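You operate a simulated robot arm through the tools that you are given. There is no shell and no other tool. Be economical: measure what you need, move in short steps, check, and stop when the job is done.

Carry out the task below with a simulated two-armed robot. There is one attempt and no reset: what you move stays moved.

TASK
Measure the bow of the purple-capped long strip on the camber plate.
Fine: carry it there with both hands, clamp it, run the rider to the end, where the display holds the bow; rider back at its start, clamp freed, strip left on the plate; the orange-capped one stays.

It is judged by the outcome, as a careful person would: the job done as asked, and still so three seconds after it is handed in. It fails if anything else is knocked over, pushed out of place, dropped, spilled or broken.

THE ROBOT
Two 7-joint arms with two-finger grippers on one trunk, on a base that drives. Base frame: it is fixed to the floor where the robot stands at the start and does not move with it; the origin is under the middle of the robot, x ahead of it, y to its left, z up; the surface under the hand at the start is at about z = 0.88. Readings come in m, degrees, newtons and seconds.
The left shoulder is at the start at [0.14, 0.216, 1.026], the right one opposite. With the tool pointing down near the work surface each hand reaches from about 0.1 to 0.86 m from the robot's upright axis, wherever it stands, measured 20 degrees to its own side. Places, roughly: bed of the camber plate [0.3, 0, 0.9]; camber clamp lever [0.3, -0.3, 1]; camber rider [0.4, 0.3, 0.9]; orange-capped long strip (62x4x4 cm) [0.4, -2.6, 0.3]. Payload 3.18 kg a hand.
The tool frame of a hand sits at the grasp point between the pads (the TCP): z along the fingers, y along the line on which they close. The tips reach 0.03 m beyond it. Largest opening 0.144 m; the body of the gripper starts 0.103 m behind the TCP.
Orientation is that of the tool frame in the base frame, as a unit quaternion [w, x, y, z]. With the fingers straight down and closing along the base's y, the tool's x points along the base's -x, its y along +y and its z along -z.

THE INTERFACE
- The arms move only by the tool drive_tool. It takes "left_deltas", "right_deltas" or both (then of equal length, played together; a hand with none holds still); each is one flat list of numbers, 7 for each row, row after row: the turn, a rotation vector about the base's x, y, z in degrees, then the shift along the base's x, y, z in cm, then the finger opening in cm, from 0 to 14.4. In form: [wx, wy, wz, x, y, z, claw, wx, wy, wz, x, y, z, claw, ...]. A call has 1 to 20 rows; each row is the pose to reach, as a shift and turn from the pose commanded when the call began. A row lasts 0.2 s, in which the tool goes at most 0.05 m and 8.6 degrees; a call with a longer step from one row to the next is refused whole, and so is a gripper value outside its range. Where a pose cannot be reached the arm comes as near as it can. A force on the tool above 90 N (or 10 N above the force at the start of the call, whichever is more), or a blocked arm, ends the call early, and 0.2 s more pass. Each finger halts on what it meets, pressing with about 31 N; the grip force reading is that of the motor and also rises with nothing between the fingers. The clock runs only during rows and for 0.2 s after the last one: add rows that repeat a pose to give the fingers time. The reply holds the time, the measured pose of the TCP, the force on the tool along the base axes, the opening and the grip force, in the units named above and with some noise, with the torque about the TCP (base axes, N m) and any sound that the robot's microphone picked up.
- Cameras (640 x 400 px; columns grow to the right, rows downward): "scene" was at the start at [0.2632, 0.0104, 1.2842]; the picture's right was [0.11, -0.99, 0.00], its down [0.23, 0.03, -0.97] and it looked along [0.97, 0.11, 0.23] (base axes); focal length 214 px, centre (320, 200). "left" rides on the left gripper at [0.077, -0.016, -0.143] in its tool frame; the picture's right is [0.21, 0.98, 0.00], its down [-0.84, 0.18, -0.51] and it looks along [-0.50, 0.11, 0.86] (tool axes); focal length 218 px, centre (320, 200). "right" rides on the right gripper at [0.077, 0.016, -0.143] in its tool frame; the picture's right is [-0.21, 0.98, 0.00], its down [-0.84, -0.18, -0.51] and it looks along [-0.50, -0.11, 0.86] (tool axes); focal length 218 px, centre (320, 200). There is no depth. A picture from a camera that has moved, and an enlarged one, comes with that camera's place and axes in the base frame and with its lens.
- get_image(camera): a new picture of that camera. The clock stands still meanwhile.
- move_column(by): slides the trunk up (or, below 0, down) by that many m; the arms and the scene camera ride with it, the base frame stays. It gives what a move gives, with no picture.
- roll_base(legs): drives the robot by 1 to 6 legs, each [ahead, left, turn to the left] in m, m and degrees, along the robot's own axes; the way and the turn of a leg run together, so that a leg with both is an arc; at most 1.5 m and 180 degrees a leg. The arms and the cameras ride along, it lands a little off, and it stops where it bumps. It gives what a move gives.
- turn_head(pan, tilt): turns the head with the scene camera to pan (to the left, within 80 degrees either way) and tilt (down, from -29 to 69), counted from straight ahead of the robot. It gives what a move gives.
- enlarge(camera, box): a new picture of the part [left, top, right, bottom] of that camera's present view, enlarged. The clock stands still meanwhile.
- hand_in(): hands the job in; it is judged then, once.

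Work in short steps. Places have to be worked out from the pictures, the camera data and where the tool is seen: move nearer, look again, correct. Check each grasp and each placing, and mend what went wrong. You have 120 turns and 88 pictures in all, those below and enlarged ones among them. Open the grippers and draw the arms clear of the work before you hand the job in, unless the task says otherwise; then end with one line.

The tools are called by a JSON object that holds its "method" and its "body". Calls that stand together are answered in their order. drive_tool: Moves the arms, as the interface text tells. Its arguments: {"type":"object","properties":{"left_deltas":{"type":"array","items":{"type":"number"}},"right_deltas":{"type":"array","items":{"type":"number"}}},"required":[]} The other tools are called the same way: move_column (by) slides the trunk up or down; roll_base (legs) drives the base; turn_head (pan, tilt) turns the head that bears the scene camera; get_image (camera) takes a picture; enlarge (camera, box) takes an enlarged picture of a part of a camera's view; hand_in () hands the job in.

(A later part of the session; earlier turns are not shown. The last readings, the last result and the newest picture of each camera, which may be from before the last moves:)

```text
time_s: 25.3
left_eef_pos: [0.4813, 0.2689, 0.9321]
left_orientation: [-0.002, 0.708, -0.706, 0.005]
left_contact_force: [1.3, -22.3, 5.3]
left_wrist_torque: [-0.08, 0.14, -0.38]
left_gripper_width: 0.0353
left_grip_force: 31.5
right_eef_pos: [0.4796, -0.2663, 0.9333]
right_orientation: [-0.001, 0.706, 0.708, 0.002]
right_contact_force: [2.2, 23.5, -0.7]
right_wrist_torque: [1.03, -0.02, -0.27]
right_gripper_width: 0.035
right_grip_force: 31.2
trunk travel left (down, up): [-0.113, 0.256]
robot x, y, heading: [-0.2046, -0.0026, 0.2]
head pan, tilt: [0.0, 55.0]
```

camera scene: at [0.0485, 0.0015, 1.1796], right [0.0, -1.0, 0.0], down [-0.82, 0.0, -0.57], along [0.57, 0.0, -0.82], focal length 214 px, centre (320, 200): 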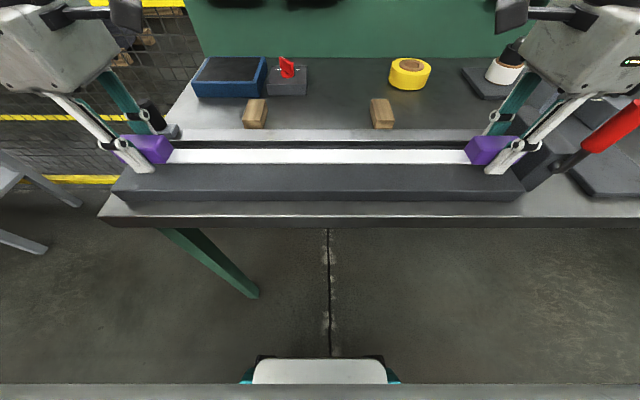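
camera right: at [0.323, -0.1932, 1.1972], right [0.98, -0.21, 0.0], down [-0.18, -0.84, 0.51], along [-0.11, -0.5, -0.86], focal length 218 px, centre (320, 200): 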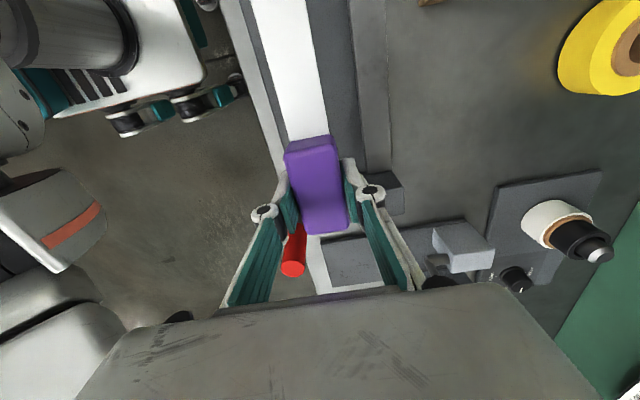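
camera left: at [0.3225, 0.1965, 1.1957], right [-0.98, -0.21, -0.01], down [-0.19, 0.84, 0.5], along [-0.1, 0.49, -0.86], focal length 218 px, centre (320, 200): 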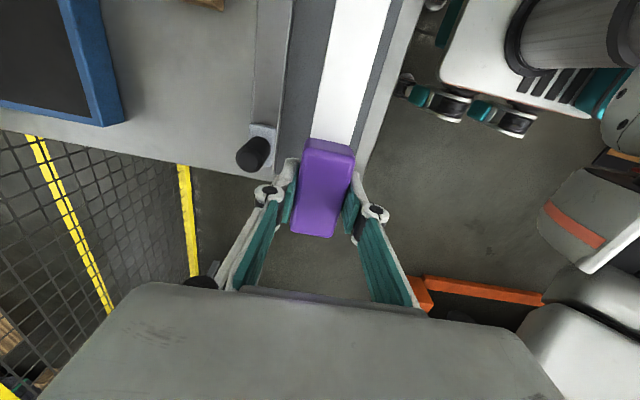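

Weight is on the rests. Opening slightly, rising 1.5 cm and regripping.

{"method": "drive_tool", "body": {"left_deltas": [0, 0, 0, 0, -0.1, -0.05, 3.3, 0, 0, 0, 0, -0.1, -0.05, 4, 0, 0, 0, 0, -0.1, -0.05, 5.5, 0, 0, 0, 0, -0.1, 0.8, 5.5, 0, 0, 0, 0, -0.1, 1.5, 5.5, 0, 0, 0, 0, -0.1, 1.5, 5.5], "right_deltas": [0, 0, 0, 0, 0.1, -0.15, 3.3, 0, 0, 0, 0, 0.1, -0.15, 4, 0, 0, 0, 0, 0.1, -0.15, 5.5, 0, 0, 0, 0, 0.1, 0.8, 5.5, 0, 0, 0, 0, 0.1, 1.4, 5.5, 0, 0, 0, 0, 0.1, 1.4, 5.5]}}

{"method": "enlarge", "body": {"camera": "scene", "box": [130, 40, 510, 180]}}

```text
time_s: 26.7
left_eef_pos: [0.4819, 0.2717, 0.9455]
left_orientation: [-0.002, 0.708, -0.706, 0.003]
left_contact_force: [-0.2, -0.3, 0.1]
left_wrist_torque: [0.02, 0.0, -0.01]
left_gripper_width: 0.0552
left_grip_force: 0.0
right_eef_pos: [0.4806, -0.2665, 0.9457]
right_orientation: [-0.002, 0.707, 0.707, 0.001]
right_contact_force: [1.2, -0.1, 0.8]
right_wrist_torque: [-0.01, 0.0, -0.01]
right_gripper_width: 0.0549
right_grip_force: 0.2
trunk travel left (down, up): [-0.113, 0.256]
robot x, y, heading: [-0.2053, 0.0039, 0.1]
head pan, tilt: [0.0, 55.0]
```

```text
1.68 times, centred on (320, 110) of scene
camera zoom: at [0.0487, 0.0014, 1.1793], right [0.0, -1.0, 0.0], down [-0.82, 0.0, -0.57], along [0.57, 0.0, -0.82], focal length 361 px, centre (320, 352)
```

zoom: 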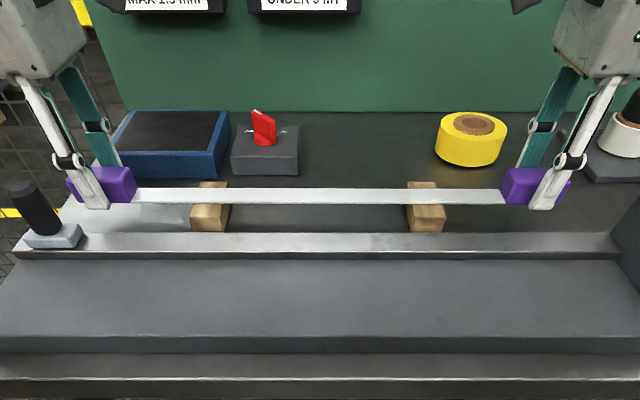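

Regrip with 4 mm more height, then lift 11 cm.

{"method": "drive_tool", "body": {"left_deltas": [0, 0, 0, -0.05, 0, 0.4, 5.5, 0, 0, 0, -0.05, 0, 0.4, 4, 0, 0, 0, -0.05, 0, 0.4, 2, 0, 0, 0, -0.05, 0, 0.4, 2, 0, 0, 0, -0.05, 0, 1, 2, 0, 0, 0, -0.05, 0, 3, 2, 0, 0, 0, -0.05, 0, 5, 2, 0, 0, 0, -0.05, 0, 7, 2, 0, 0, 0, -0.05, 0, 9, 2, 0, 0, 0, -0.05, 0, 11, 2, 0, 0, 0, -0.05, 0, 11, 2], "right_deltas": [0, 0, 0, 0, 0, 0.4, 5.5, 0, 0, 0, 0, 0, 0.4, 4, 0, 0, 0, 0, 0, 0.4, 2, 0, 0, 0, 0, 0, 0.4, 2, 0, 0, 0, 0, 0, 1, 2, 0, 0, 0, 0, 0, 3, 2, 0, 0, 0, 0, 0, 5, 2, 0, 0, 0, 0, 0, 7, 2, 0, 0, 0, 0, 0, 9, 2, 0, 0, 0, 0, 0, 11, 2, 0, 0, 0, 0, 0, 11, 2]}}

{"method": "get_image", "body": {"camera": "scene"}}

```text
time_s: 29.1
left_eef_pos: [0.4824, 0.2707, 1.0536]
left_orientation: [-0.001, 0.708, -0.706, 0.002]
left_contact_force: [-2.0, 1.0, -4.5]
left_wrist_torque: [-0.03, -0.04, -0.52]
left_gripper_width: 0.0358
left_grip_force: 30.9
right_eef_pos: [0.4817, -0.2653, 1.0555]
right_orientation: [-0.001, 0.707, 0.707, -0.001]
right_contact_force: [1.7, -1.5, -3.7]
right_wrist_torque: [0.0, 0.07, -0.51]
right_gripper_width: 0.0357
right_grip_force: 31.2
trunk travel left (down, up): [-0.113, 0.256]
robot x, y, heading: [-0.207, -0.0029, -0.0]
head pan, tilt: [0.0, 55.0]
```

```text
50 pictures are left
camera scene: at [0.0499, 0.0015, 1.1788], right [0.0, -1.0, 0.0], down [-0.82, 0.0, -0.57], along [0.57, 0.0, -0.82], focal length 214 px, centre (320, 200)
```

scene: 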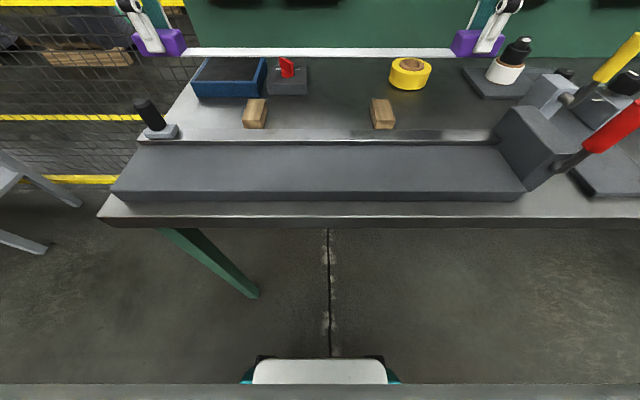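

Held well with no axial load. Carrying over the bed and lowering to about 1.5 cm above it.

{"method": "drive_tool", "body": {"left_deltas": [0, 0, 0, -1.5, 0, 0.1, 2, 0, 0, 0, -4, 0, 0.1, 2, 0, 0, 0, -6.5, 0, 0.1, 2, 0, 0, 0, -9, 0, 0.1, 2, 0, 0, 0, -11.5, 0, 0.1, 2, 0, 0, 0, -14, 0, 0.1, 2, 0, 0, 0, -16.5, 0, 0.1, 2, 0, 0, 0, -17.8, 0, 0.1, 2, 0, 0, 0, -17.8, 0, 0.1, 2, 0, 0, 0, -17.8, 0, -2, 2, 0, 0, 0, -17.8, 0, -4, 2, 0, 0, 0, -17.8, 0, -6, 2, 0, 0, 0, -17.8, 0, -8, 2, 0, 0, 0, -17.8, 0, -9, 2, 0, 0, 0, -17.8, 0, -9, 2], "right_deltas": [0, 0, 0, -1.5, 0, 0, 2, 0, 0, 0, -4, 0, 0, 2, 0, 0, 0, -6.5, 0, 0, 2, 0, 0, 0, -9, 0, 0, 2, 0, 0, 0, -11.5, 0, 0, 2, 0, 0, 0, -14, 0, 0, 2, 0, 0, 0, -16.5, 0, 0, 2, 0, 0, 0, -17.8, 0, 0, 2, 0, 0, 0, -17.8, 0, 0, 2, 0, 0, 0, -17.8, 0, -2, 2, 0, 0, 0, -17.8, 0, -4, 2, 0, 0, 0, -17.8, 0, -6, 2, 0, 0, 0, -17.8, 0, -8, 2, 0, 0, 0, -17.8, 0, -9.1, 2, 0, 0, 0, -17.8, 0, -9.1, 2]}}

{"method": "get_image", "body": {"camera": "scene"}}

{"method": "get_image", "body": {"camera": "right"}}

```text
time_s: 32.3
left_eef_pos: [0.3046, 0.2705, 0.9668]
left_orientation: [-0.002, 0.71, -0.705, 0.003]
left_contact_force: [-1.7, 26.6, -5.1]
left_wrist_torque: [0.86, 0.05, -0.74]
left_gripper_width: 0.036
left_grip_force: 30.5
right_eef_pos: [0.3014, -0.2666, 0.9644]
right_orientation: [0.001, 0.708, 0.706, -0.001]
right_contact_force: [1.1, -26.9, -4.0]
right_wrist_torque: [-0.57, -0.06, -0.02]
right_gripper_width: 0.0361
right_grip_force: 30.6
trunk travel left (down, up): [-0.113, 0.256]
robot x, y, heading: [-0.2053, 0.0032, 0.1]
head pan, tilt: [0.0, 55.0]
```

```text
49 pictures are left
camera scene: at [0.0488, 0.0014, 1.1794], right [0.0, -1.0, 0.0], down [-0.82, 0.0, -0.57], along [0.57, 0.0, -0.82], focal length 214 px, centre (320, 200)
```

scene: 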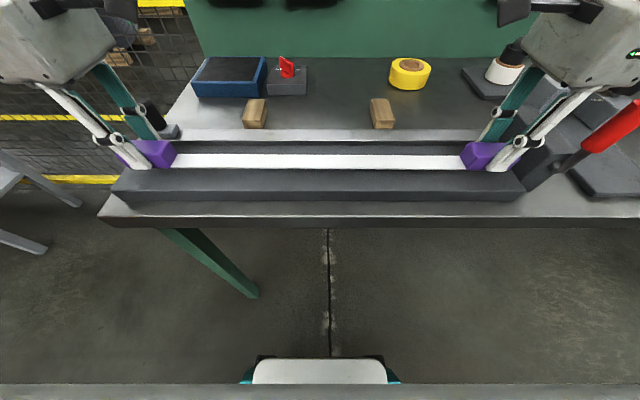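

```text
48 pictures are left
camera right: at [0.3201, -0.1914, 1.1071], right [0.98, -0.21, 0.0], down [-0.18, -0.84, 0.51], along [-0.11, -0.5, -0.86], focal length 218 px, centre (320, 200)
```

right: 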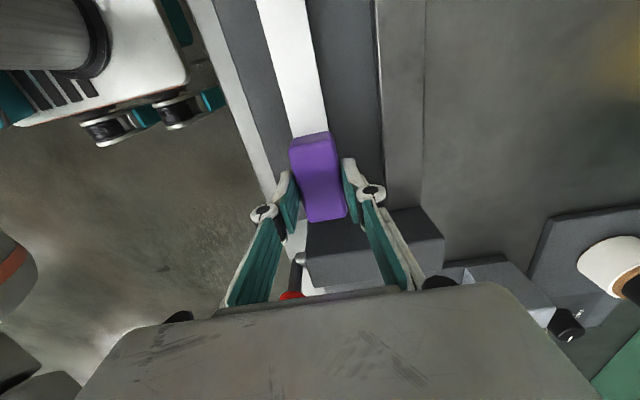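

Strip is centred over the bed. Lowering gently to contact.

{"method": "drive_tool", "body": {"left_deltas": [0, 0, 0, -0.1, 0.1, -0.6, 2, 0, 0, 0, -0.1, 0.1, -1.1, 2, 0, 0, 0, -0.1, 0.1, -1.5, 2, 0, 0, 0, -0.1, 0.1, -1.7, 2, 0, 0, 0, -0.1, 0.1, -1.9, 2], "right_deltas": [0, 0, 0, 0.1, -0.1, -0.6, 2, 0, 0, 0, 0.1, -0.1, -1.0, 2, 0, 0, 0, 0.1, -0.1, -1.3, 2, 0, 0, 0, 0.1, -0.1, -1.5, 2, 0, 0, 0, 0.1, -0.1, -1.7, 2]}}

{"method": "enlarge", "body": {"camera": "scene", "box": [430, 100, 590, 220]}}

```text
time_s: 33.5
left_eef_pos: [0.3024, 0.2714, 0.9508]
left_orientation: [-0.006, 0.707, -0.707, 0.008]
left_contact_force: [2.9, -7.1, 27.1]
left_wrist_torque: [-0.19, -0.05, -0.19]
left_gripper_width: 0.0358
left_grip_force: 31.1
right_eef_pos: [0.3025, -0.2668, 0.952]
right_orientation: [0.001, 0.705, 0.709, 0.003]
right_contact_force: [2.9, 13.9, 3.1]
right_wrist_torque: [0.45, 0.29, -0.26]
right_gripper_width: 0.0358
right_grip_force: 31.7
trunk travel left (down, up): [-0.113, 0.256]
robot x, y, heading: [-0.206, 0.001, 0.2]
head pan, tilt: [0.0, 55.0]
```

```text
3.33 times, centred on (510, 160) of scene
camera zoom: at [0.0464, 0.0015, 1.1809], right [0.0, -1.0, 0.0], down [-0.82, 0.0, -0.57], along [0.57, 0.0, -0.82], focal length 715 px, centre (-313, 333)
```

zoom: 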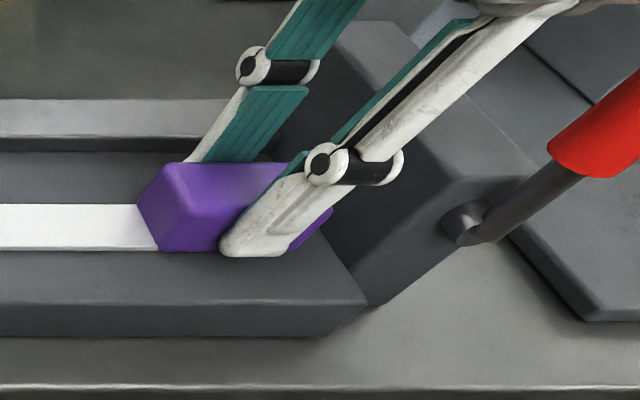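

Both ends have reached the bed, with the left pressing 27 N. I'll even that out, open both hands and rise clear.

{"method": "drive_tool", "body": {"left_deltas": [0, 0, 0, 0, 0, 0.2, 2, 0, 0, 0, 0, 0, 0.2, 3.3, 0, 0, 0, 0, 0, 0.2, 4, 0, 0, 0, 0, 0, 0.2, 6, 0, 0, 0, 0, 0, 0.2, 6], "right_deltas": [0, 0, 0, 0, 0, -0.15, 2, 0, 0, 0, 0, 0, -0.15, 3.3, 0, 0, 0, 0, 0, -0.15, 4, 0, 0, 0, 0, 0, -0.15, 6, 0, 0, 0, 0, 0, -0.15, 6]}}

{"method": "drive_tool", "body": {"left_deltas": [0, 0, 0, 0, 0, 2, 6, 0, 0, 0, 0, 0, 5, 6, 0, 0, 0, 0, 0, 9, 6, 0, 0, 0, 0, 0, 13, 6, 0, 0, 0, 0, 0, 16, 6], "right_deltas": [0, 0, 0, 0, 0, 2, 6, 0, 0, 0, 0, 0, 5, 6, 0, 0, 0, 0, 0, 9, 6, 0, 0, 0, 0, 0, 13, 6, 0, 0, 0, 0, 0, 16, 6]}}

{"method": "get_image", "body": {"camera": "scene"}}

{"method": "get_image", "body": {"camera": "right"}}

{"method": "get_image", "body": {"camera": "left"}}

```text
time_s: 34.7
left_eef_pos: [0.3016, 0.2727, 0.9477]
left_orientation: [-0.002, 0.708, -0.706, 0.003]
left_contact_force: [0.2, -0.1, -0.5]
left_wrist_torque: [-0.01, -0.01, -0.01]
left_gripper_width: 0.06
left_grip_force: 0.1
right_eef_pos: [0.3042, -0.268, 0.9448]
right_orientation: [-0.001, 0.706, 0.708, 0.0]
right_contact_force: [-0.2, 0.1, 0.1]
right_wrist_torque: [0.01, -0.01, 0.02]
right_gripper_width: 0.0602
right_grip_force: 0.1
trunk travel left (down, up): [-0.113, 0.256]
robot x, y, heading: [-0.2059, 0.0018, 0.2]
head pan, tilt: [0.0, 55.0]
```

```text
time_s: 35.9
left_eef_pos: [0.3022, 0.2728, 1.1099]
left_orientation: [-0.002, 0.708, -0.706, 0.004]
left_contact_force: [0.4, -0.7, 0.4]
left_wrist_torque: [-0.01, -0.03, -0.02]
left_gripper_width: 0.06
left_grip_force: 0.1
right_eef_pos: [0.3026, -0.2675, 1.1065]
right_orientation: [0.001, 0.706, 0.708, 0.0]
right_contact_force: [-0.9, -0.2, 0.1]
right_wrist_torque: [0.0, -0.03, -0.01]
right_gripper_width: 0.0601
right_grip_force: 0.0
trunk travel left (down, up): [-0.113, 0.256]
robot x, y, heading: [-0.2058, 0.0003, 0.0]
head pan, tilt: [0.0, 55.0]
```

```text
46 pictures are left
camera scene: at [0.0474, 0.0015, 1.1799], right [0.0, -1.0, 0.0], down [-0.82, 0.0, -0.57], along [0.57, 0.0, -0.82], focal length 214 px, centre (320, 200)
```

scene: 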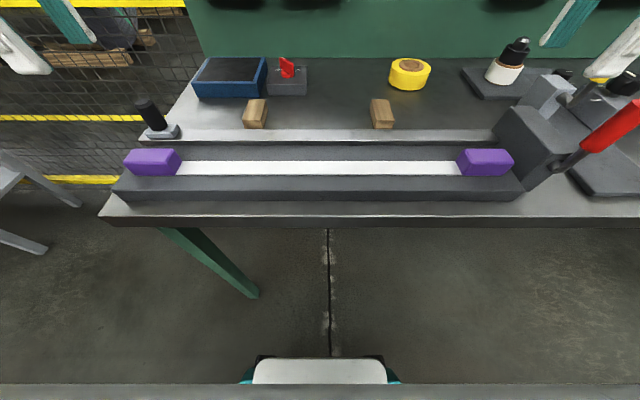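

```text
45 pictures are left
camera right: at [0.3188, -0.1906, 1.2506], right [0.98, -0.21, 0.0], down [-0.18, -0.84, 0.51], along [-0.1, -0.5, -0.86], focal length 218 px, centre (320, 200)
```

right: 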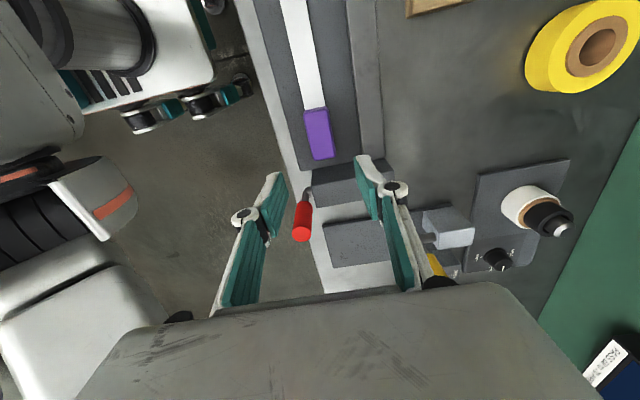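

```text
44 pictures are left
camera left: at [0.3186, 0.1947, 1.2521], right [-0.98, -0.21, -0.01], down [-0.19, 0.84, 0.5], along [-0.1, 0.49, -0.86], focal length 218 px, centre (320, 200)
```

left: 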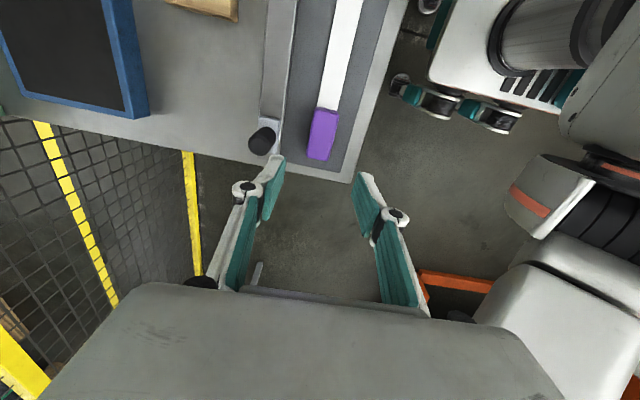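

The strip lies squarely on the bed. Now I study the lever for its swing direction.

{"method": "enlarge", "body": {"camera": "right", "box": [260, 90, 460, 270]}}

{"method": "enlarge", "body": {"camera": "scene", "box": [500, 80, 640, 200]}}

```text
2.22 times, centred on (360, 180) of right
camera zoom: at [0.3188, -0.1906, 1.2506], right [0.98, -0.21, 0.0], down [-0.18, -0.84, 0.51], along [-0.1, -0.5, -0.86], focal length 485 px, centre (231, 244)
```

zoom: 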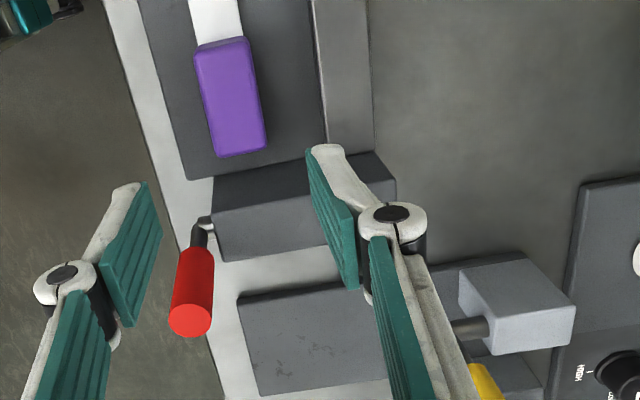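

```text
3.33 times, centred on (570, 140) of scene
camera zoom: at [0.0474, 0.0015, 1.1799], right [0.0, -1.0, 0.0], down [-0.82, 0.0, -0.57], along [0.57, 0.0, -0.82], focal length 715 px, centre (-513, 400)
```

zoom: 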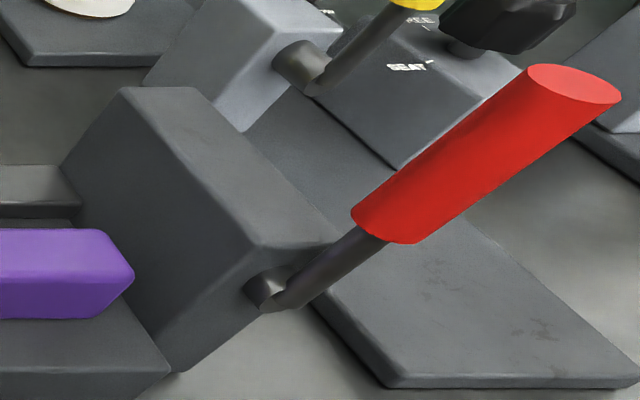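

The pivot boss leaves the block's front face along x at about [0.265,-0.348,0.95], with the handle upright above it, so it swings in the y–z plane. My right hand already closes along x, which suits this. I'll go above the handle and check.

{"method": "drive_tool", "body": {"right_deltas": [0, 0, 0, 0, 0, 2, 6, 0, 0, 0, -1, -2, 2.5, 6, 0, 0, 0, -2, -4, 2.5, 6, 0, 0, 0, -3, -6, 2.5, 6, 0, 0, 0, -4, -8.4, 2.5, 6, 0, 0, 0, -4, -8.4, 2.5, 6]}}

{"method": "get_image", "body": {"camera": "right"}}

{"method": "enlarge", "body": {"camera": "scene", "box": [480, 0, 640, 200]}}

```text
time_s: 37.3
left_eef_pos: [0.3038, 0.2715, 1.1068]
left_orientation: [-0.001, 0.708, -0.706, 0.003]
left_contact_force: [0.5, -0.2, -0.3]
left_wrist_torque: [0.0, 0.0, 0.01]
left_gripper_width: 0.0601
left_grip_force: 0.1
right_eef_pos: [0.263, -0.3512, 1.1316]
right_orientation: [-0.001, 0.707, 0.707, 0.001]
right_contact_force: [1.0, -0.4, 0.4]
right_wrist_torque: [-0.07, -0.01, 0.01]
right_gripper_width: 0.0597
right_grip_force: 0.0
trunk travel left (down, up): [-0.113, 0.256]
robot x, y, heading: [-0.2078, 0.0003, 0.2]
head pan, tilt: [0.0, 55.0]
```

```text
41 pictures are left
camera right: at [0.2799, -0.2754, 1.2754], right [0.98, -0.21, 0.0], down [-0.18, -0.84, 0.51], along [-0.11, -0.5, -0.86], focal length 218 px, centre (320, 200)
```

right: 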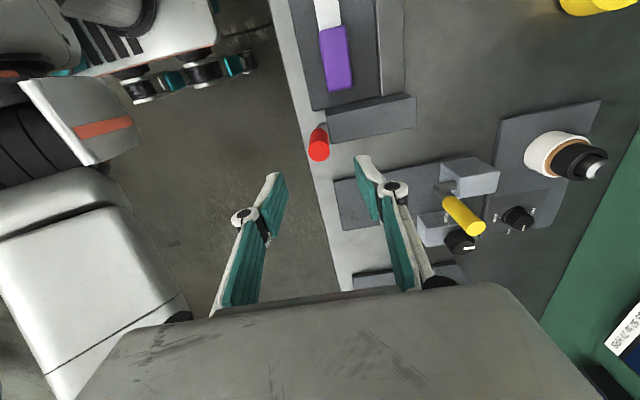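

```text
2.00 times, centred on (560, 100) of scene
camera zoom: at [0.0486, 0.0018, 1.1794], right [0.0, -1.0, 0.0], down [-0.82, 0.0, -0.57], along [0.57, 0.0, -0.82], focal length 429 px, centre (-160, 400)
```

zoom: 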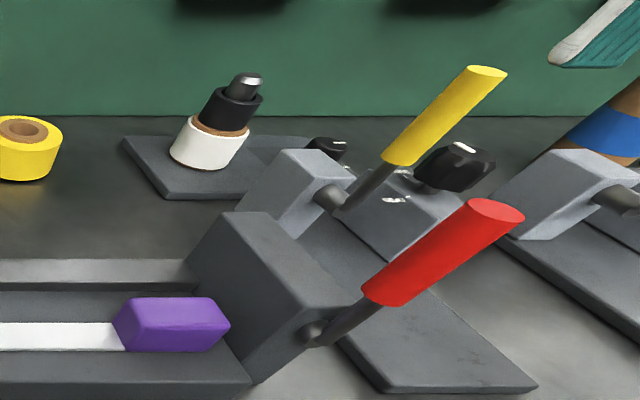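

The handle top is at x≈0.263, y≈-0.347, right under the hand. Descending to z≈1.03 and gripping.

{"method": "drive_tool", "body": {"right_deltas": [0, 0, 0, 0, 0.4, -4, 6, 0, 0, 0, 0, 0.4, -7, 6, 0, 0, 0, 0, 0.4, -10, 6, 0, 0, 0, 0, 0.4, -10.3, 4, 0, 0, 0, 0, 0.4, -10.3, 1, 0, 0, 0, 0, 0.4, -10.3, 1]}}

{"method": "get_image", "body": {"camera": "right"}}

{"method": "enlarge", "body": {"camera": "scene", "box": [480, 40, 640, 200]}}

```text
time_s: 38.7
left_eef_pos: [0.306, 0.271, 1.1078]
left_orientation: [-0.001, 0.708, -0.706, 0.004]
left_contact_force: [-0.2, -0.1, 0.7]
left_wrist_torque: [0.0, 0.02, -0.03]
left_gripper_width: 0.0598
left_grip_force: 0.2
right_eef_pos: [0.2634, -0.3493, 1.0287]
right_orientation: [-0.001, 0.706, 0.708, 0.002]
right_contact_force: [6.8, 0.6, -0.6]
right_wrist_torque: [0.05, -0.31, -0.01]
right_gripper_width: 0.0218
right_grip_force: 45.3
trunk travel left (down, up): [-0.113, 0.256]
robot x, y, heading: [-0.2051, 0.0024, -0.0]
head pan, tilt: [0.0, 55.0]
```

```text
39 pictures are left
camera right: at [0.2797, -0.2738, 1.1728], right [0.98, -0.21, 0.0], down [-0.18, -0.84, 0.51], along [-0.1, -0.5, -0.86], focal length 218 px, centre (320, 200)
```

right: 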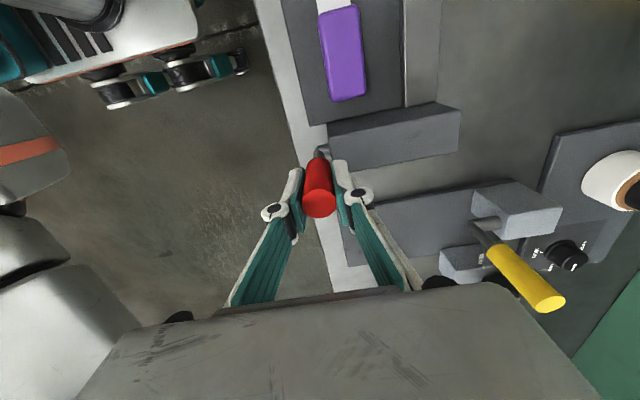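

```text
2.50 times, centred on (560, 120) of scene
camera zoom: at [0.0492, 0.0015, 1.1793], right [0.0, -1.0, 0.0], down [-0.82, 0.0, -0.57], along [0.57, 0.0, -0.82], focal length 536 px, centre (-280, 400)
```

zoom: 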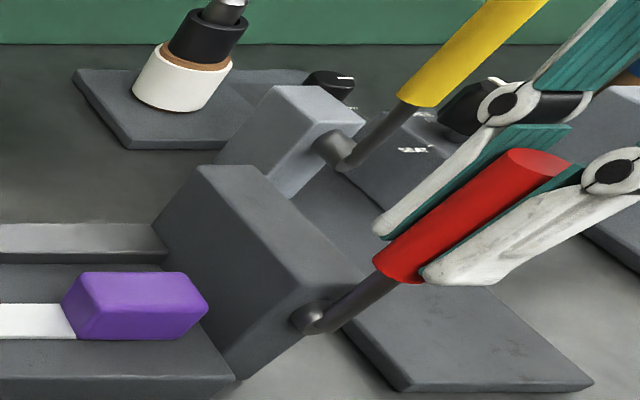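

Handle gripped (2.2 cm wide). I'll test gently by moving 1.5 cm toward +y and reading the force.

{"method": "drive_tool", "body": {"right_deltas": [0, 0, 0, 0, 0.7, 0, 1, 0, 0, 0, 0, 1.5, -0.1, 1, 0, 0, 0, 0, 1.5, -0.1, 1]}}

```text
time_s: 39.5
left_eef_pos: [0.3046, 0.2649, 1.1099]
left_orientation: [-0.004, 0.708, -0.707, 0.002]
left_contact_force: [0.1, -0.5, -0.2]
left_wrist_torque: [0.01, 0.0, -0.03]
left_gripper_width: 0.06
left_grip_force: 0.0
right_eef_pos: [0.2637, -0.3414, 1.0271]
right_orientation: [0.003, 0.709, 0.705, 0.004]
right_contact_force: [4.1, -70.2, 21.3]
right_wrist_torque: [-2.1, -0.06, -0.09]
right_gripper_width: 0.022
right_grip_force: 45.0
trunk travel left (down, up): [-0.113, 0.256]
robot x, y, heading: [-0.2051, -0.001, 0.1]
head pan, tilt: [0.0, 55.0]
```

+y is a hard stop (70 N). I go back and try -y.

{"method": "drive_tool", "body": {"right_deltas": [0, 0, 0, 0, -1.0, 0.1, 1, 0, 0, 0, 0, -1.5, 0.1, 1, 0, 0, 0, 0, -2.3, 0.1, 1, 0, 0, 0, 0, -3, 0, 1, 0, 0, 0, 0, -3, 0, 1]}}

```text
time_s: 40.7
left_eef_pos: [0.3042, 0.274, 1.1071]
left_orientation: [-0.001, 0.708, -0.707, 0.003]
left_contact_force: [-0.1, -0.5, -0.5]
left_wrist_torque: [0.01, 0.02, 0.03]
left_gripper_width: 0.06
left_grip_force: 0.1
right_eef_pos: [0.2638, -0.3605, 1.0273]
right_orientation: [-0.004, 0.706, 0.708, -0.004]
right_contact_force: [-11.7, 31.0, -29.4]
right_wrist_torque: [1.98, 0.06, -0.09]
right_gripper_width: 0.0216
right_grip_force: 44.3
trunk travel left (down, up): [-0.113, 0.256]
robot x, y, heading: [-0.2077, 0.0002, 0.3]
head pan, tilt: [0.0, 55.0]
```

It yielded about 1.2 cm that way, with the arc pulling down. Checking the lever's tilt.

{"method": "enlarge", "body": {"camera": "scene", "box": [480, 40, 640, 200]}}

```text
2.50 times, centred on (560, 120) of scene
camera zoom: at [0.0491, 0.0033, 1.1788], right [0.0, -1.0, 0.0], down [-0.82, 0.0, -0.57], along [0.57, 0.0, -0.82], focal length 536 px, centre (-280, 400)
```

zoom: 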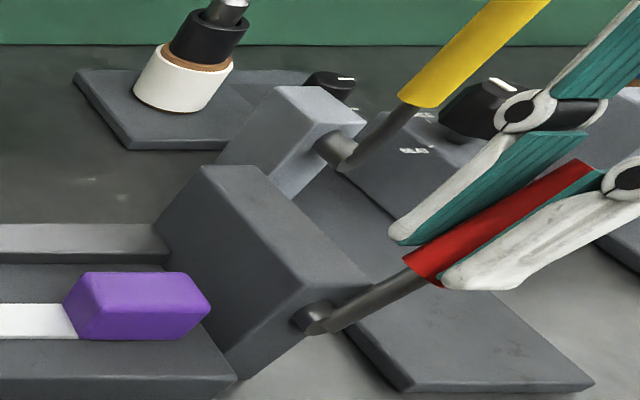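

The lever swings toward -y. I follow the arc about the pivot (radius ≈7.8 cm), tilting the hand by half as I go.

{"method": "drive_tool", "body": {"right_deltas": [6, 0, 0, 0, -0.3, -0.1, 1, 10, 0, 0, 0, -1.2, -0.45, 1, 15, 0, 0, 0, -2.2, -0.9, 1, 20, 0, 0, 0, -3.1, -1.5, 1, 25, 0, 0, 0, -3.9, -2.25, 1, 25, 0, 0, 0, -3.9, -2.25, 1]}}

{"method": "enlarge", "body": {"camera": "scene", "box": [480, 40, 640, 200]}}

```text
time_s: 42.1
left_eef_pos: [0.3044, 0.2733, 1.108]
left_orientation: [-0.001, 0.708, -0.706, 0.005]
left_contact_force: [0.7, 0.1, -0.7]
left_wrist_torque: [0.02, 0.01, 0.02]
left_gripper_width: 0.0604
left_grip_force: 0.1
right_eef_pos: [0.2628, -0.3961, 1.0094]
right_orientation: [-0.153, 0.689, 0.692, 0.154]
right_contact_force: [-5.8, 34.6, -4.8]
right_wrist_torque: [1.7, 0.05, 0.08]
right_gripper_width: 0.0217
right_grip_force: 45.2
trunk travel left (down, up): [-0.113, 0.256]
robot x, y, heading: [-0.2066, 0.0006, -0.1]
head pan, tilt: [0.0, 55.0]
```

```text
2.50 times, centred on (560, 120) of scene
camera zoom: at [0.048, 0.0043, 1.1798], right [0.0, -1.0, 0.0], down [-0.82, 0.0, -0.57], along [0.57, 0.0, -0.82], focal length 536 px, centre (-280, 400)
```

zoom: 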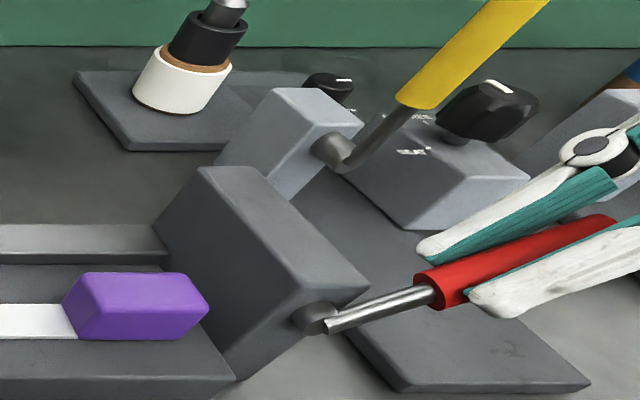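

Lever at about 40°. Continuing the arc toward 80°.

{"method": "drive_tool", "body": {"right_deltas": [5, 0, 0, 0, -0.8, -0.9, 1, 10, 0, 0, 0, -1.4, -1.9, 1, 15, 0, 0, 0, -1.9, -2.9, 1, 20, 0, 0, 0, -2.2, -3.9, 1, 20, 0, 0, 0, -2.2, -3.9, 1]}}

{"method": "enlarge", "body": {"camera": "scene", "box": [480, 40, 640, 200]}}

```text
time_s: 43.3
left_eef_pos: [0.3012, 0.2744, 1.1099]
left_orientation: [-0.003, 0.708, -0.706, 0.006]
left_contact_force: [-0.1, -0.4, 0.1]
left_wrist_torque: [0.01, 0.0, 0.0]
left_gripper_width: 0.0599
left_grip_force: 0.1
right_eef_pos: [0.2621, -0.4202, 0.9788]
right_orientation: [-0.266, 0.649, 0.655, 0.281]
right_contact_force: [19.1, -1.8, 77.1]
right_wrist_torque: [1.97, -0.44, -0.5]
right_gripper_width: 0.0223
right_grip_force: 45.5
trunk travel left (down, up): [-0.113, 0.256]
robot x, y, heading: [-0.203, -0.0037, -0.3]
head pan, tilt: [0.0, 55.0]
```

```text
2.50 times, centred on (560, 120) of scene
camera zoom: at [0.0455, 0.0046, 1.1811], right [0.0, -1.0, 0.0], down [-0.82, 0.0, -0.58], along [0.58, 0.0, -0.82], focal length 536 px, centre (-280, 400)
```

zoom: 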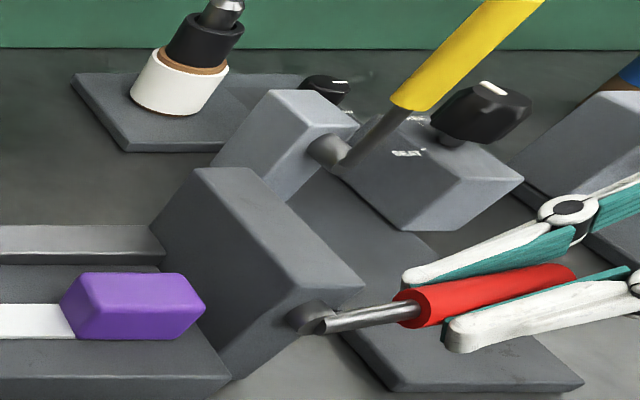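

It pushes back 77 N upward at about 70°, which is the end stop. I relax the hand, then open and check that the lever stays.

{"method": "drive_tool", "body": {"right_deltas": [0, 0, 0, 0, 0, 0.6, 1, 0, 0, 0, 0, 0, 0.8, 1, 0, 0, 0, 0, 0, 0.8, 3, 0, 0, 0, 0, 0, 0.8, 6, 0, 0, 0, 0, 0, 0.8, 6]}}

{"method": "get_image", "body": {"camera": "scene"}}

```text
time_s: 44.5
left_eef_pos: [0.3037, 0.2709, 1.1074]
left_orientation: [-0.002, 0.708, -0.706, 0.003]
left_contact_force: [0.0, 0.2, 0.4]
left_wrist_torque: [-0.03, 0.01, -0.04]
left_gripper_width: 0.06
left_grip_force: 0.1
right_eef_pos: [0.2628, -0.4225, 0.9749]
right_orientation: [-0.271, 0.653, 0.654, 0.27]
right_contact_force: [0.8, 1.5, 0.7]
right_wrist_torque: [-0.03, 0.01, -0.05]
right_gripper_width: 0.06
right_grip_force: 0.0
trunk travel left (down, up): [-0.113, 0.256]
robot x, y, heading: [-0.2003, 0.0016, 0.5]
head pan, tilt: [0.0, 55.0]
```

```text
34 pictures are left
camera scene: at [0.0486, 0.0016, 1.1792], right [0.0, -1.0, 0.0], down [-0.82, 0.0, -0.57], along [0.57, 0.0, -0.82], focal length 214 px, centre (320, 200)
```

scene: 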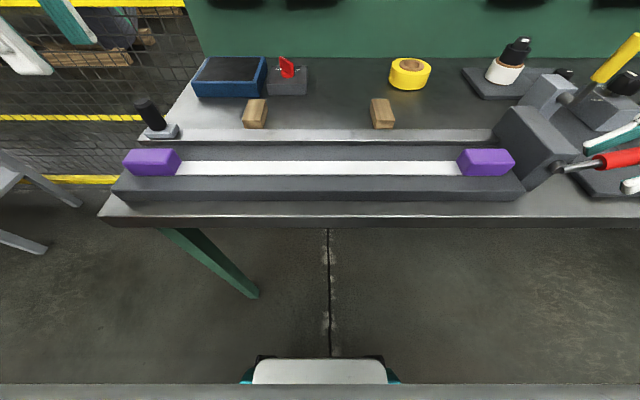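

The lever stays thrown. I withdraw the right hand up and outward, then back beside the robot and level.

{"method": "drive_tool", "body": {"right_deltas": [0, 0, 0, 0, -2, 2, 6, 0, 0, 0, 0, -4, 4, 6, 0, 0, 0, 0, -5.5, 7, 6, -7, 0, 0, 0, -5.5, 10, 6, -14, 0, 0, -3, -5.5, 13, 6, -21, 0, 0, -6, -5.5, 15, 6, -28, 0, 0, -9, -5, 16, 6, -35, 0, 0, -12, -4, 16, 6, -42, 0, 0, -12, -3, 16, 6, -45, 0, 0, -12, -3, 16, 6]}}

{"method": "get_image", "body": {"camera": "left"}}

{"method": "enlarge", "body": {"camera": "scene", "box": [90, 70, 250, 190]}}

```text
time_s: 46.7
left_eef_pos: [0.3031, 0.2706, 1.1087]
left_orientation: [-0.002, 0.709, -0.706, 0.004]
left_contact_force: [-1.0, -0.1, -0.8]
left_wrist_torque: [0.01, -0.03, -0.01]
left_gripper_width: 0.06
left_grip_force: 0.1
right_eef_pos: [0.1768, -0.3756, 1.0755]
right_orientation: [-0.001, 0.707, 0.707, 0.001]
right_contact_force: [-0.1, -0.9, -0.4]
right_wrist_torque: [0.02, -0.03, 0.03]
right_gripper_width: 0.0599
right_grip_force: 0.0
right hand out of reach, approached as far as the arm can: row 6, 7, 8, 9, 10
trunk travel left (down, up): [-0.113, 0.256]
robot x, y, heading: [-0.2068, 0.001, 0.2]
head pan, tilt: [0.0, 55.0]
```

```text
33 pictures are left
camera left: at [0.3187, 0.1945, 1.2519], right [-0.98, -0.21, -0.01], down [-0.19, 0.84, 0.5], along [-0.1, 0.49, -0.86], focal length 218 px, centre (320, 200)
```

left: 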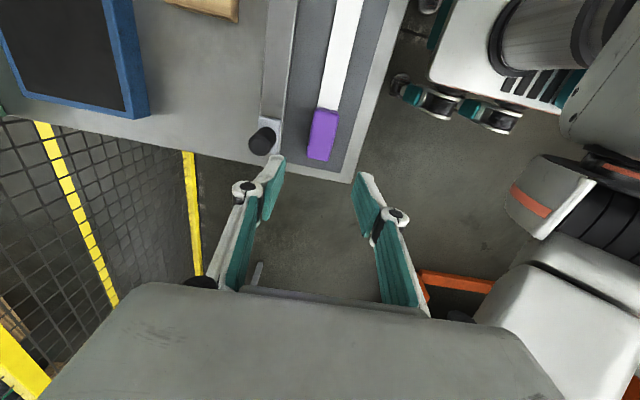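

```text
3.33 times, centred on (170, 130) of scene
camera zoom: at [0.0474, 0.0014, 1.1798], right [0.0, -1.0, 0.0], down [-0.82, 0.0, -0.57], along [0.57, 0.0, -0.82], focal length 715 px, centre (820, 433)
```

zoom: 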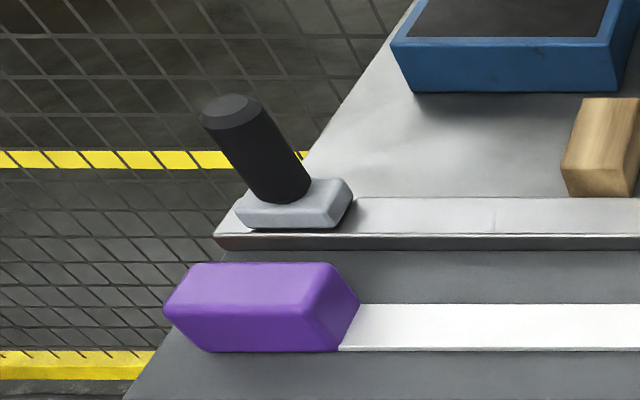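

The rider knob is at about [0.378, 0.285], z 0.935–0.985. I move the left hand above it.

{"method": "drive_tool", "body": {"left_deltas": [0, 0, 0, 2.5, 0.4, -1, 7, 0, 0, 0, 5, 0.8, -2.5, 7, 0, 0, 0, 7.5, 1.3, -4, 7, 0, 0, 0, 7.5, 1.3, -6, 7, 0, 0, 0, 7.5, 1.3, -7, 7]}}

{"method": "get_image", "body": {"camera": "left"}}

{"method": "enlarge", "body": {"camera": "scene", "box": [90, 50, 250, 170]}}

```text
time_s: 47.9
left_eef_pos: [0.3766, 0.2874, 1.04]
left_orientation: [-0.003, 0.708, -0.706, 0.003]
left_contact_force: [-0.1, -0.8, 0.2]
left_wrist_torque: [-0.04, 0.01, -0.02]
left_gripper_width: 0.0701
left_grip_force: 0.0
right_eef_pos: [0.1792, -0.3759, 1.0738]
right_orientation: [0.0, 0.706, 0.708, 0.0]
right_contact_force: [0.2, -0.3, -1.4]
right_wrist_torque: [0.01, -0.02, 0.01]
right_gripper_width: 0.0599
right_grip_force: 0.0
trunk travel left (down, up): [-0.113, 0.256]
robot x, y, heading: [-0.2042, -0.0005, -0.0]
head pan, tilt: [0.0, 55.0]
```

```text
31 pictures are left
camera left: at [0.3925, 0.2105, 1.1816], right [-0.98, -0.21, -0.01], down [-0.19, 0.84, 0.5], along [-0.1, 0.49, -0.86], focal length 218 px, centre (320, 200)
```

left: 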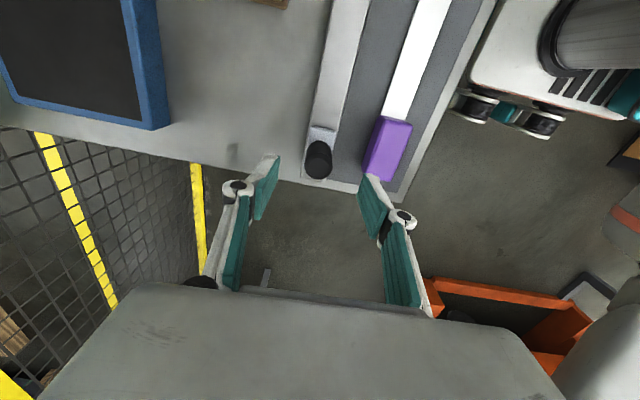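

```text
3.33 times, centred on (170, 110) of scene
camera zoom: at [0.0485, 0.0014, 1.1794], right [0.0, -1.0, 0.0], down [-0.82, 0.0, -0.57], along [0.57, 0.0, -0.82], focal length 715 px, centre (820, 500)
```

zoom: 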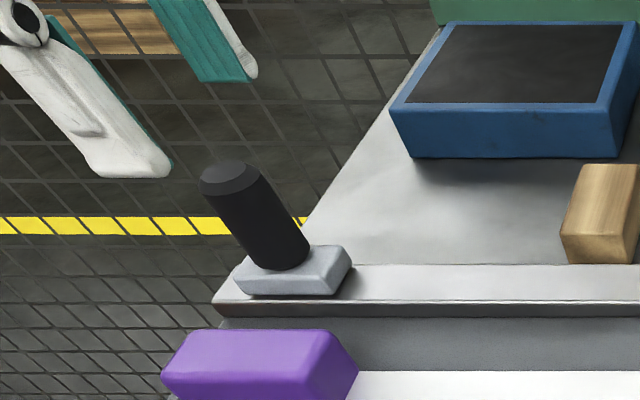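

The knob top projects right under the TCP. Descending and gripping.

{"method": "drive_tool", "body": {"left_deltas": [0, 0, 0, 0.1, 0, -2.5, 7, 0, 0, 0, 0.1, 0, -5, 7, 0, 0, 0, 0.1, 0, -6.3, 7, 0, 0, 0, 0.1, 0, -6.3, 4, 0, 0, 0, 0.1, 0, -6.3, 1.5, 0, 0, 0, 0.1, 0, -6.3, 1.5]}}

{"method": "enlarge", "body": {"camera": "scene", "box": [90, 50, 250, 170]}}

```text
time_s: 49.3
left_eef_pos: [0.3786, 0.2861, 0.9767]
left_orientation: [-0.003, 0.708, -0.706, 0.003]
left_contact_force: [3.6, 1.4, 0.9]
left_wrist_torque: [-0.04, -0.14, 0.03]
left_gripper_width: 0.0273
left_grip_force: 45.3
right_eef_pos: [0.1793, -0.3758, 1.0747]
right_orientation: [-0.001, 0.707, 0.707, 0.0]
right_contact_force: [-0.2, -0.5, -0.1]
right_wrist_torque: [0.03, -0.02, 0.01]
right_gripper_width: 0.0602
right_grip_force: 0.1
trunk travel left (down, up): [-0.113, 0.256]
robot x, y, heading: [-0.2057, -0.0005, 0.2]
head pan, tilt: [0.0, 55.0]
```

```text
3.33 times, centred on (170, 110) of scene
camera zoom: at [0.0487, 0.0014, 1.1794], right [0.0, -1.0, 0.0], down [-0.82, 0.0, -0.57], along [0.57, 0.0, -0.82], focal length 715 px, centre (820, 500)
```

zoom: 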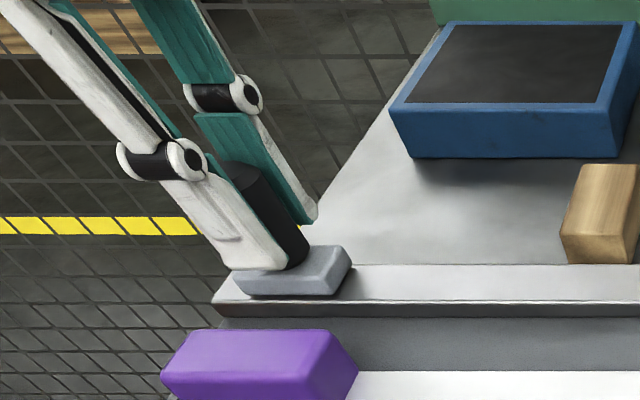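

The knob is gripped. I start running the rider toward -y, 20 cm first.

{"method": "drive_tool", "body": {"left_deltas": [0, 0, 0, 0, -1, 0, 1.5, 0, 0, 0, 0, -2.5, 0, 1.5, 0, 0, 0, 0, -4.5, 0, 1.5, 0, 0, 0, 0, -6.5, 0, 1.5, 0, 0, 0, 0, -8.5, 0, 1.5, 0, 0, 0, 0, -10.5, 0, 1.5, 0, 0, 0, 0, -12.5, 0, 1.5, 0, 0, 0, 0, -14.5, 0, 1.5, 0, 0, 0, 0, -16.5, 0, 1.5, 0, 0, 0, 0, -18.5, 0, 1.5, 0, 0, 0, 0, -20, 0, 1.5, 0, 0, 0, 0, -20, 0, 1.5]}}

{"method": "get_image", "body": {"camera": "scene"}}

```text
time_s: 51.9
left_eef_pos: [0.3779, 0.0825, 0.9746]
left_orientation: [-0.002, 0.708, -0.707, 0.002]
left_contact_force: [-7.9, 0.2, 4.2]
left_wrist_torque: [-0.13, 0.3, 0.05]
left_gripper_width: 0.0273
left_grip_force: 45.0
right_eef_pos: [0.1795, -0.3757, 1.074]
right_orientation: [0.0, 0.707, 0.708, 0.001]
right_contact_force: [-0.1, 0.1, 0.1]
right_wrist_torque: [0.02, -0.01, 0.0]
right_gripper_width: 0.06
right_grip_force: 0.0
trunk travel left (down, up): [-0.113, 0.256]
robot x, y, heading: [-0.2028, -0.0004, 0.3]
head pan, tilt: [0.0, 55.0]
```

```text
28 pictures are left
camera scene: at [0.0474, 0.0013, 1.1796], right [0.0, -1.0, 0.0], down [-0.82, 0.0, -0.57], along [0.57, 0.0, -0.82], focal length 214 px, centre (320, 200)
```

scene: 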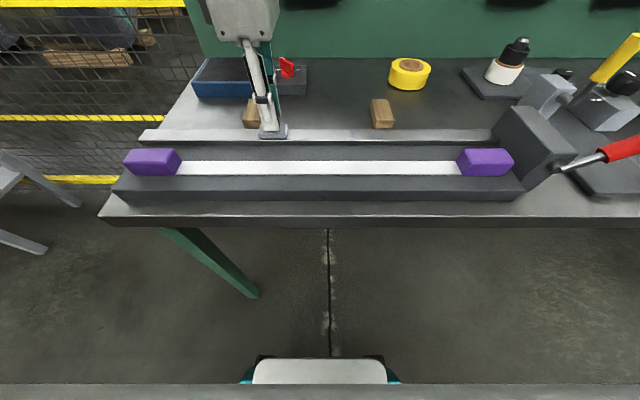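

Sliding smoothly. Continuing to y≈-0.23.

{"method": "drive_tool", "body": {"left_deltas": [0, 0, 0, 0, -1, 0, 1.5, 0, 0, 0, 0, -3, 0, 1.5, 0, 0, 0, 0, -5, 0, 1.5, 0, 0, 0, 0, -7, 0, 1.5, 0, 0, 0, 0, -9, 0, 1.5, 0, 0, 0, 0, -11, 0, 1.5, 0, 0, 0, 0, -13, 0, 1.5, 0, 0, 0, 0, -15, 0, 1.5, 0, 0, 0, 0, -17, 0, 1.5, 0, 0, 0, 0, -19, 0, 1.5, 0, 0, 0, 0, -21, 0, 1.5, 0, 0, 0, 0, -23, 0, 1.5, 0, 0, 0, 0, -25, 0, 1.5, 0, 0, 0, 0, -27, 0, 1.5, 0, 0, 0, 0, -29, 0, 1.5, 0, 0, 0, 0, -31, 0, 1.5, 0, 0, 0, 0, -31, 0, 1.5]}}

{"method": "get_image", "body": {"camera": "scene"}}

```text
time_s: 54.6
left_eef_pos: [0.3837, -0.1255, 0.9982]
left_orientation: [0.033, 0.725, -0.687, 0.004]
left_contact_force: [-37.4, 1.5, -28.1]
left_wrist_torque: [-0.06, -0.19, 0.07]
left_gripper_width: 0.0379
left_grip_force: 19.2
right_eef_pos: [0.1726, -0.3764, 1.0763]
right_orientation: [0.002, 0.707, 0.708, 0.002]
right_contact_force: [-0.3, -0.4, 0.0]
right_wrist_torque: [0.02, -0.02, 0.01]
right_gripper_width: 0.0603
right_grip_force: 0.1
trunk travel left (down, up): [-0.113, 0.256]
robot x, y, heading: [-0.2041, -0.0008, 0.3]
head pan, tilt: [0.0, 55.0]
stopped in row 13 (left hand): the force on the tool passed its limit at 148 N (the readings are from after the stop); the commanded pose is now the measured one
```

```text
27 pictures are left
camera scene: at [0.0439, 0.0008, 1.1807], right [0.0, -1.0, 0.0], down [-0.82, 0.0, -0.58], along [0.58, 0.0, -0.82], focal length 214 px, centre (320, 200)
```

scene: 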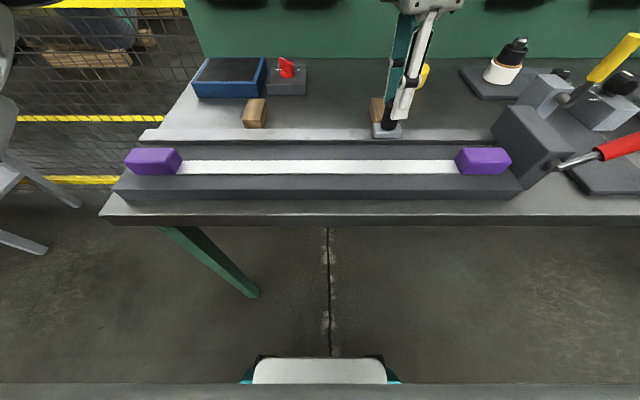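

The left arm ran into its limit crossing over, at y≈-0.125. I'll let go with it, draw it away to the left, and finish the run with the right hand.

{"method": "drive_tool", "body": {"left_deltas": [0, 0, 0, 0, 0, 0, 5, 0, 0, 0, 0, 0, 0, 7, 0, 0, 0, 0, 0, 2, 7, 0, 0, 0, 0, 0.5, 4, 7, 0, 0, 0, 0, 2, 6, 7, 0, 0, 0, 0, 5, 8, 7, 0, 0, 0, 0, 9, 9, 7, 0, 0, 0, 0, 13, 9, 7, 0, 0, 0, 0, 17, 9, 7, 0, 0, 0, 0, 21, 9, 7, 0, 0, 0, 0, 25, 9, 7, 0, 0, 0, 0, 29, 9, 7, 0, 0, 0, 0, 33, 9, 7, 0, 0, 0, 0, 37, 9, 7]}}

{"method": "get_image", "body": {"camera": "scene"}}

```text
time_s: 57.6
left_eef_pos: [0.3872, 0.246, 1.0824]
left_orientation: [0.028, 0.725, -0.688, 0.009]
left_contact_force: [-0.2, 0.1, -0.1]
left_wrist_torque: [-0.01, 0.0, -0.01]
left_gripper_width: 0.0702
left_grip_force: 0.0
right_eef_pos: [0.1772, -0.3757, 1.0744]
right_orientation: [0.0, 0.707, 0.707, 0.001]
right_contact_force: [-0.4, 0.1, -0.2]
right_wrist_torque: [-0.04, 0.02, -0.02]
right_gripper_width: 0.06
right_grip_force: 0.0
trunk travel left (down, up): [-0.113, 0.256]
robot x, y, heading: [-0.2059, -0.0021, -0.3]
head pan, tilt: [0.0, 55.0]
```

```text
26 pictures are left
camera scene: at [0.0473, 0.0019, 1.1795], right [0.0, -1.0, 0.0], down [-0.82, 0.0, -0.57], along [0.57, 0.0, -0.82], focal length 214 px, centre (320, 200)
```

scene: 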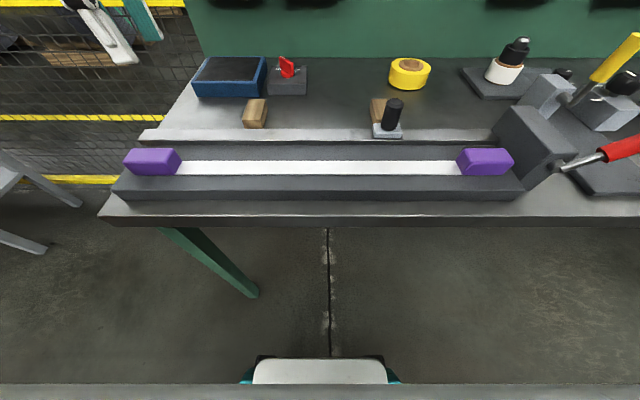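

The rider stands at y≈-0.122. Bringing the right hand over it at a safe height.

{"method": "drive_tool", "body": {"right_deltas": [0, 0, 0, 2.5, 3.2, 0, 7, 0, 0, 0, 5, 6.4, 0, 7, 0, 0, 0, 7.5, 9.6, 0, 7, 0, 0, 0, 10, 12.8, 0, 7, 0, 0, 0, 12.5, 16, 0, 7, 0, 0, 0, 15, 19.2, 0, 7, 0, 0, 0, 17.5, 22.4, 0, 7, 0, 0, 0, 20.1, 25.3, 0, 7, 0, 0, 0, 20.1, 25.3, -2, 7]}}

{"method": "get_image", "body": {"camera": "right"}}

```text
time_s: 59.6
left_eef_pos: [0.3875, 0.2428, 1.0814]
left_orientation: [0.027, 0.725, -0.688, 0.009]
left_contact_force: [1.0, 0.3, -0.8]
left_wrist_torque: [0.03, 0.02, 0.0]
left_gripper_width: 0.0699
left_grip_force: 0.1
right_eef_pos: [0.3782, -0.1251, 1.0543]
right_orientation: [-0.001, 0.706, 0.708, 0.002]
right_contact_force: [0.6, -1.2, 0.3]
right_wrist_torque: [0.0, -0.01, -0.03]
right_gripper_width: 0.0697
right_grip_force: 0.1
trunk travel left (down, up): [-0.113, 0.256]
robot x, y, heading: [-0.2058, 0.0005, -0.2]
head pan, tilt: [0.0, 55.0]
```

```text
25 pictures are left
camera right: at [0.3955, -0.0489, 1.1983], right [0.98, -0.21, 0.0], down [-0.18, -0.84, 0.5], along [-0.11, -0.49, -0.86], focal length 218 px, centre (320, 200)
```

right: 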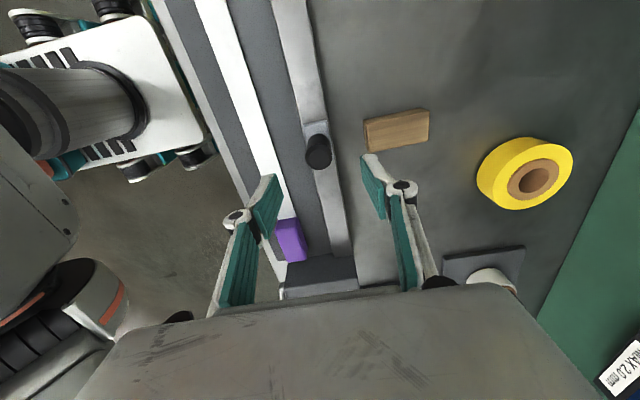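

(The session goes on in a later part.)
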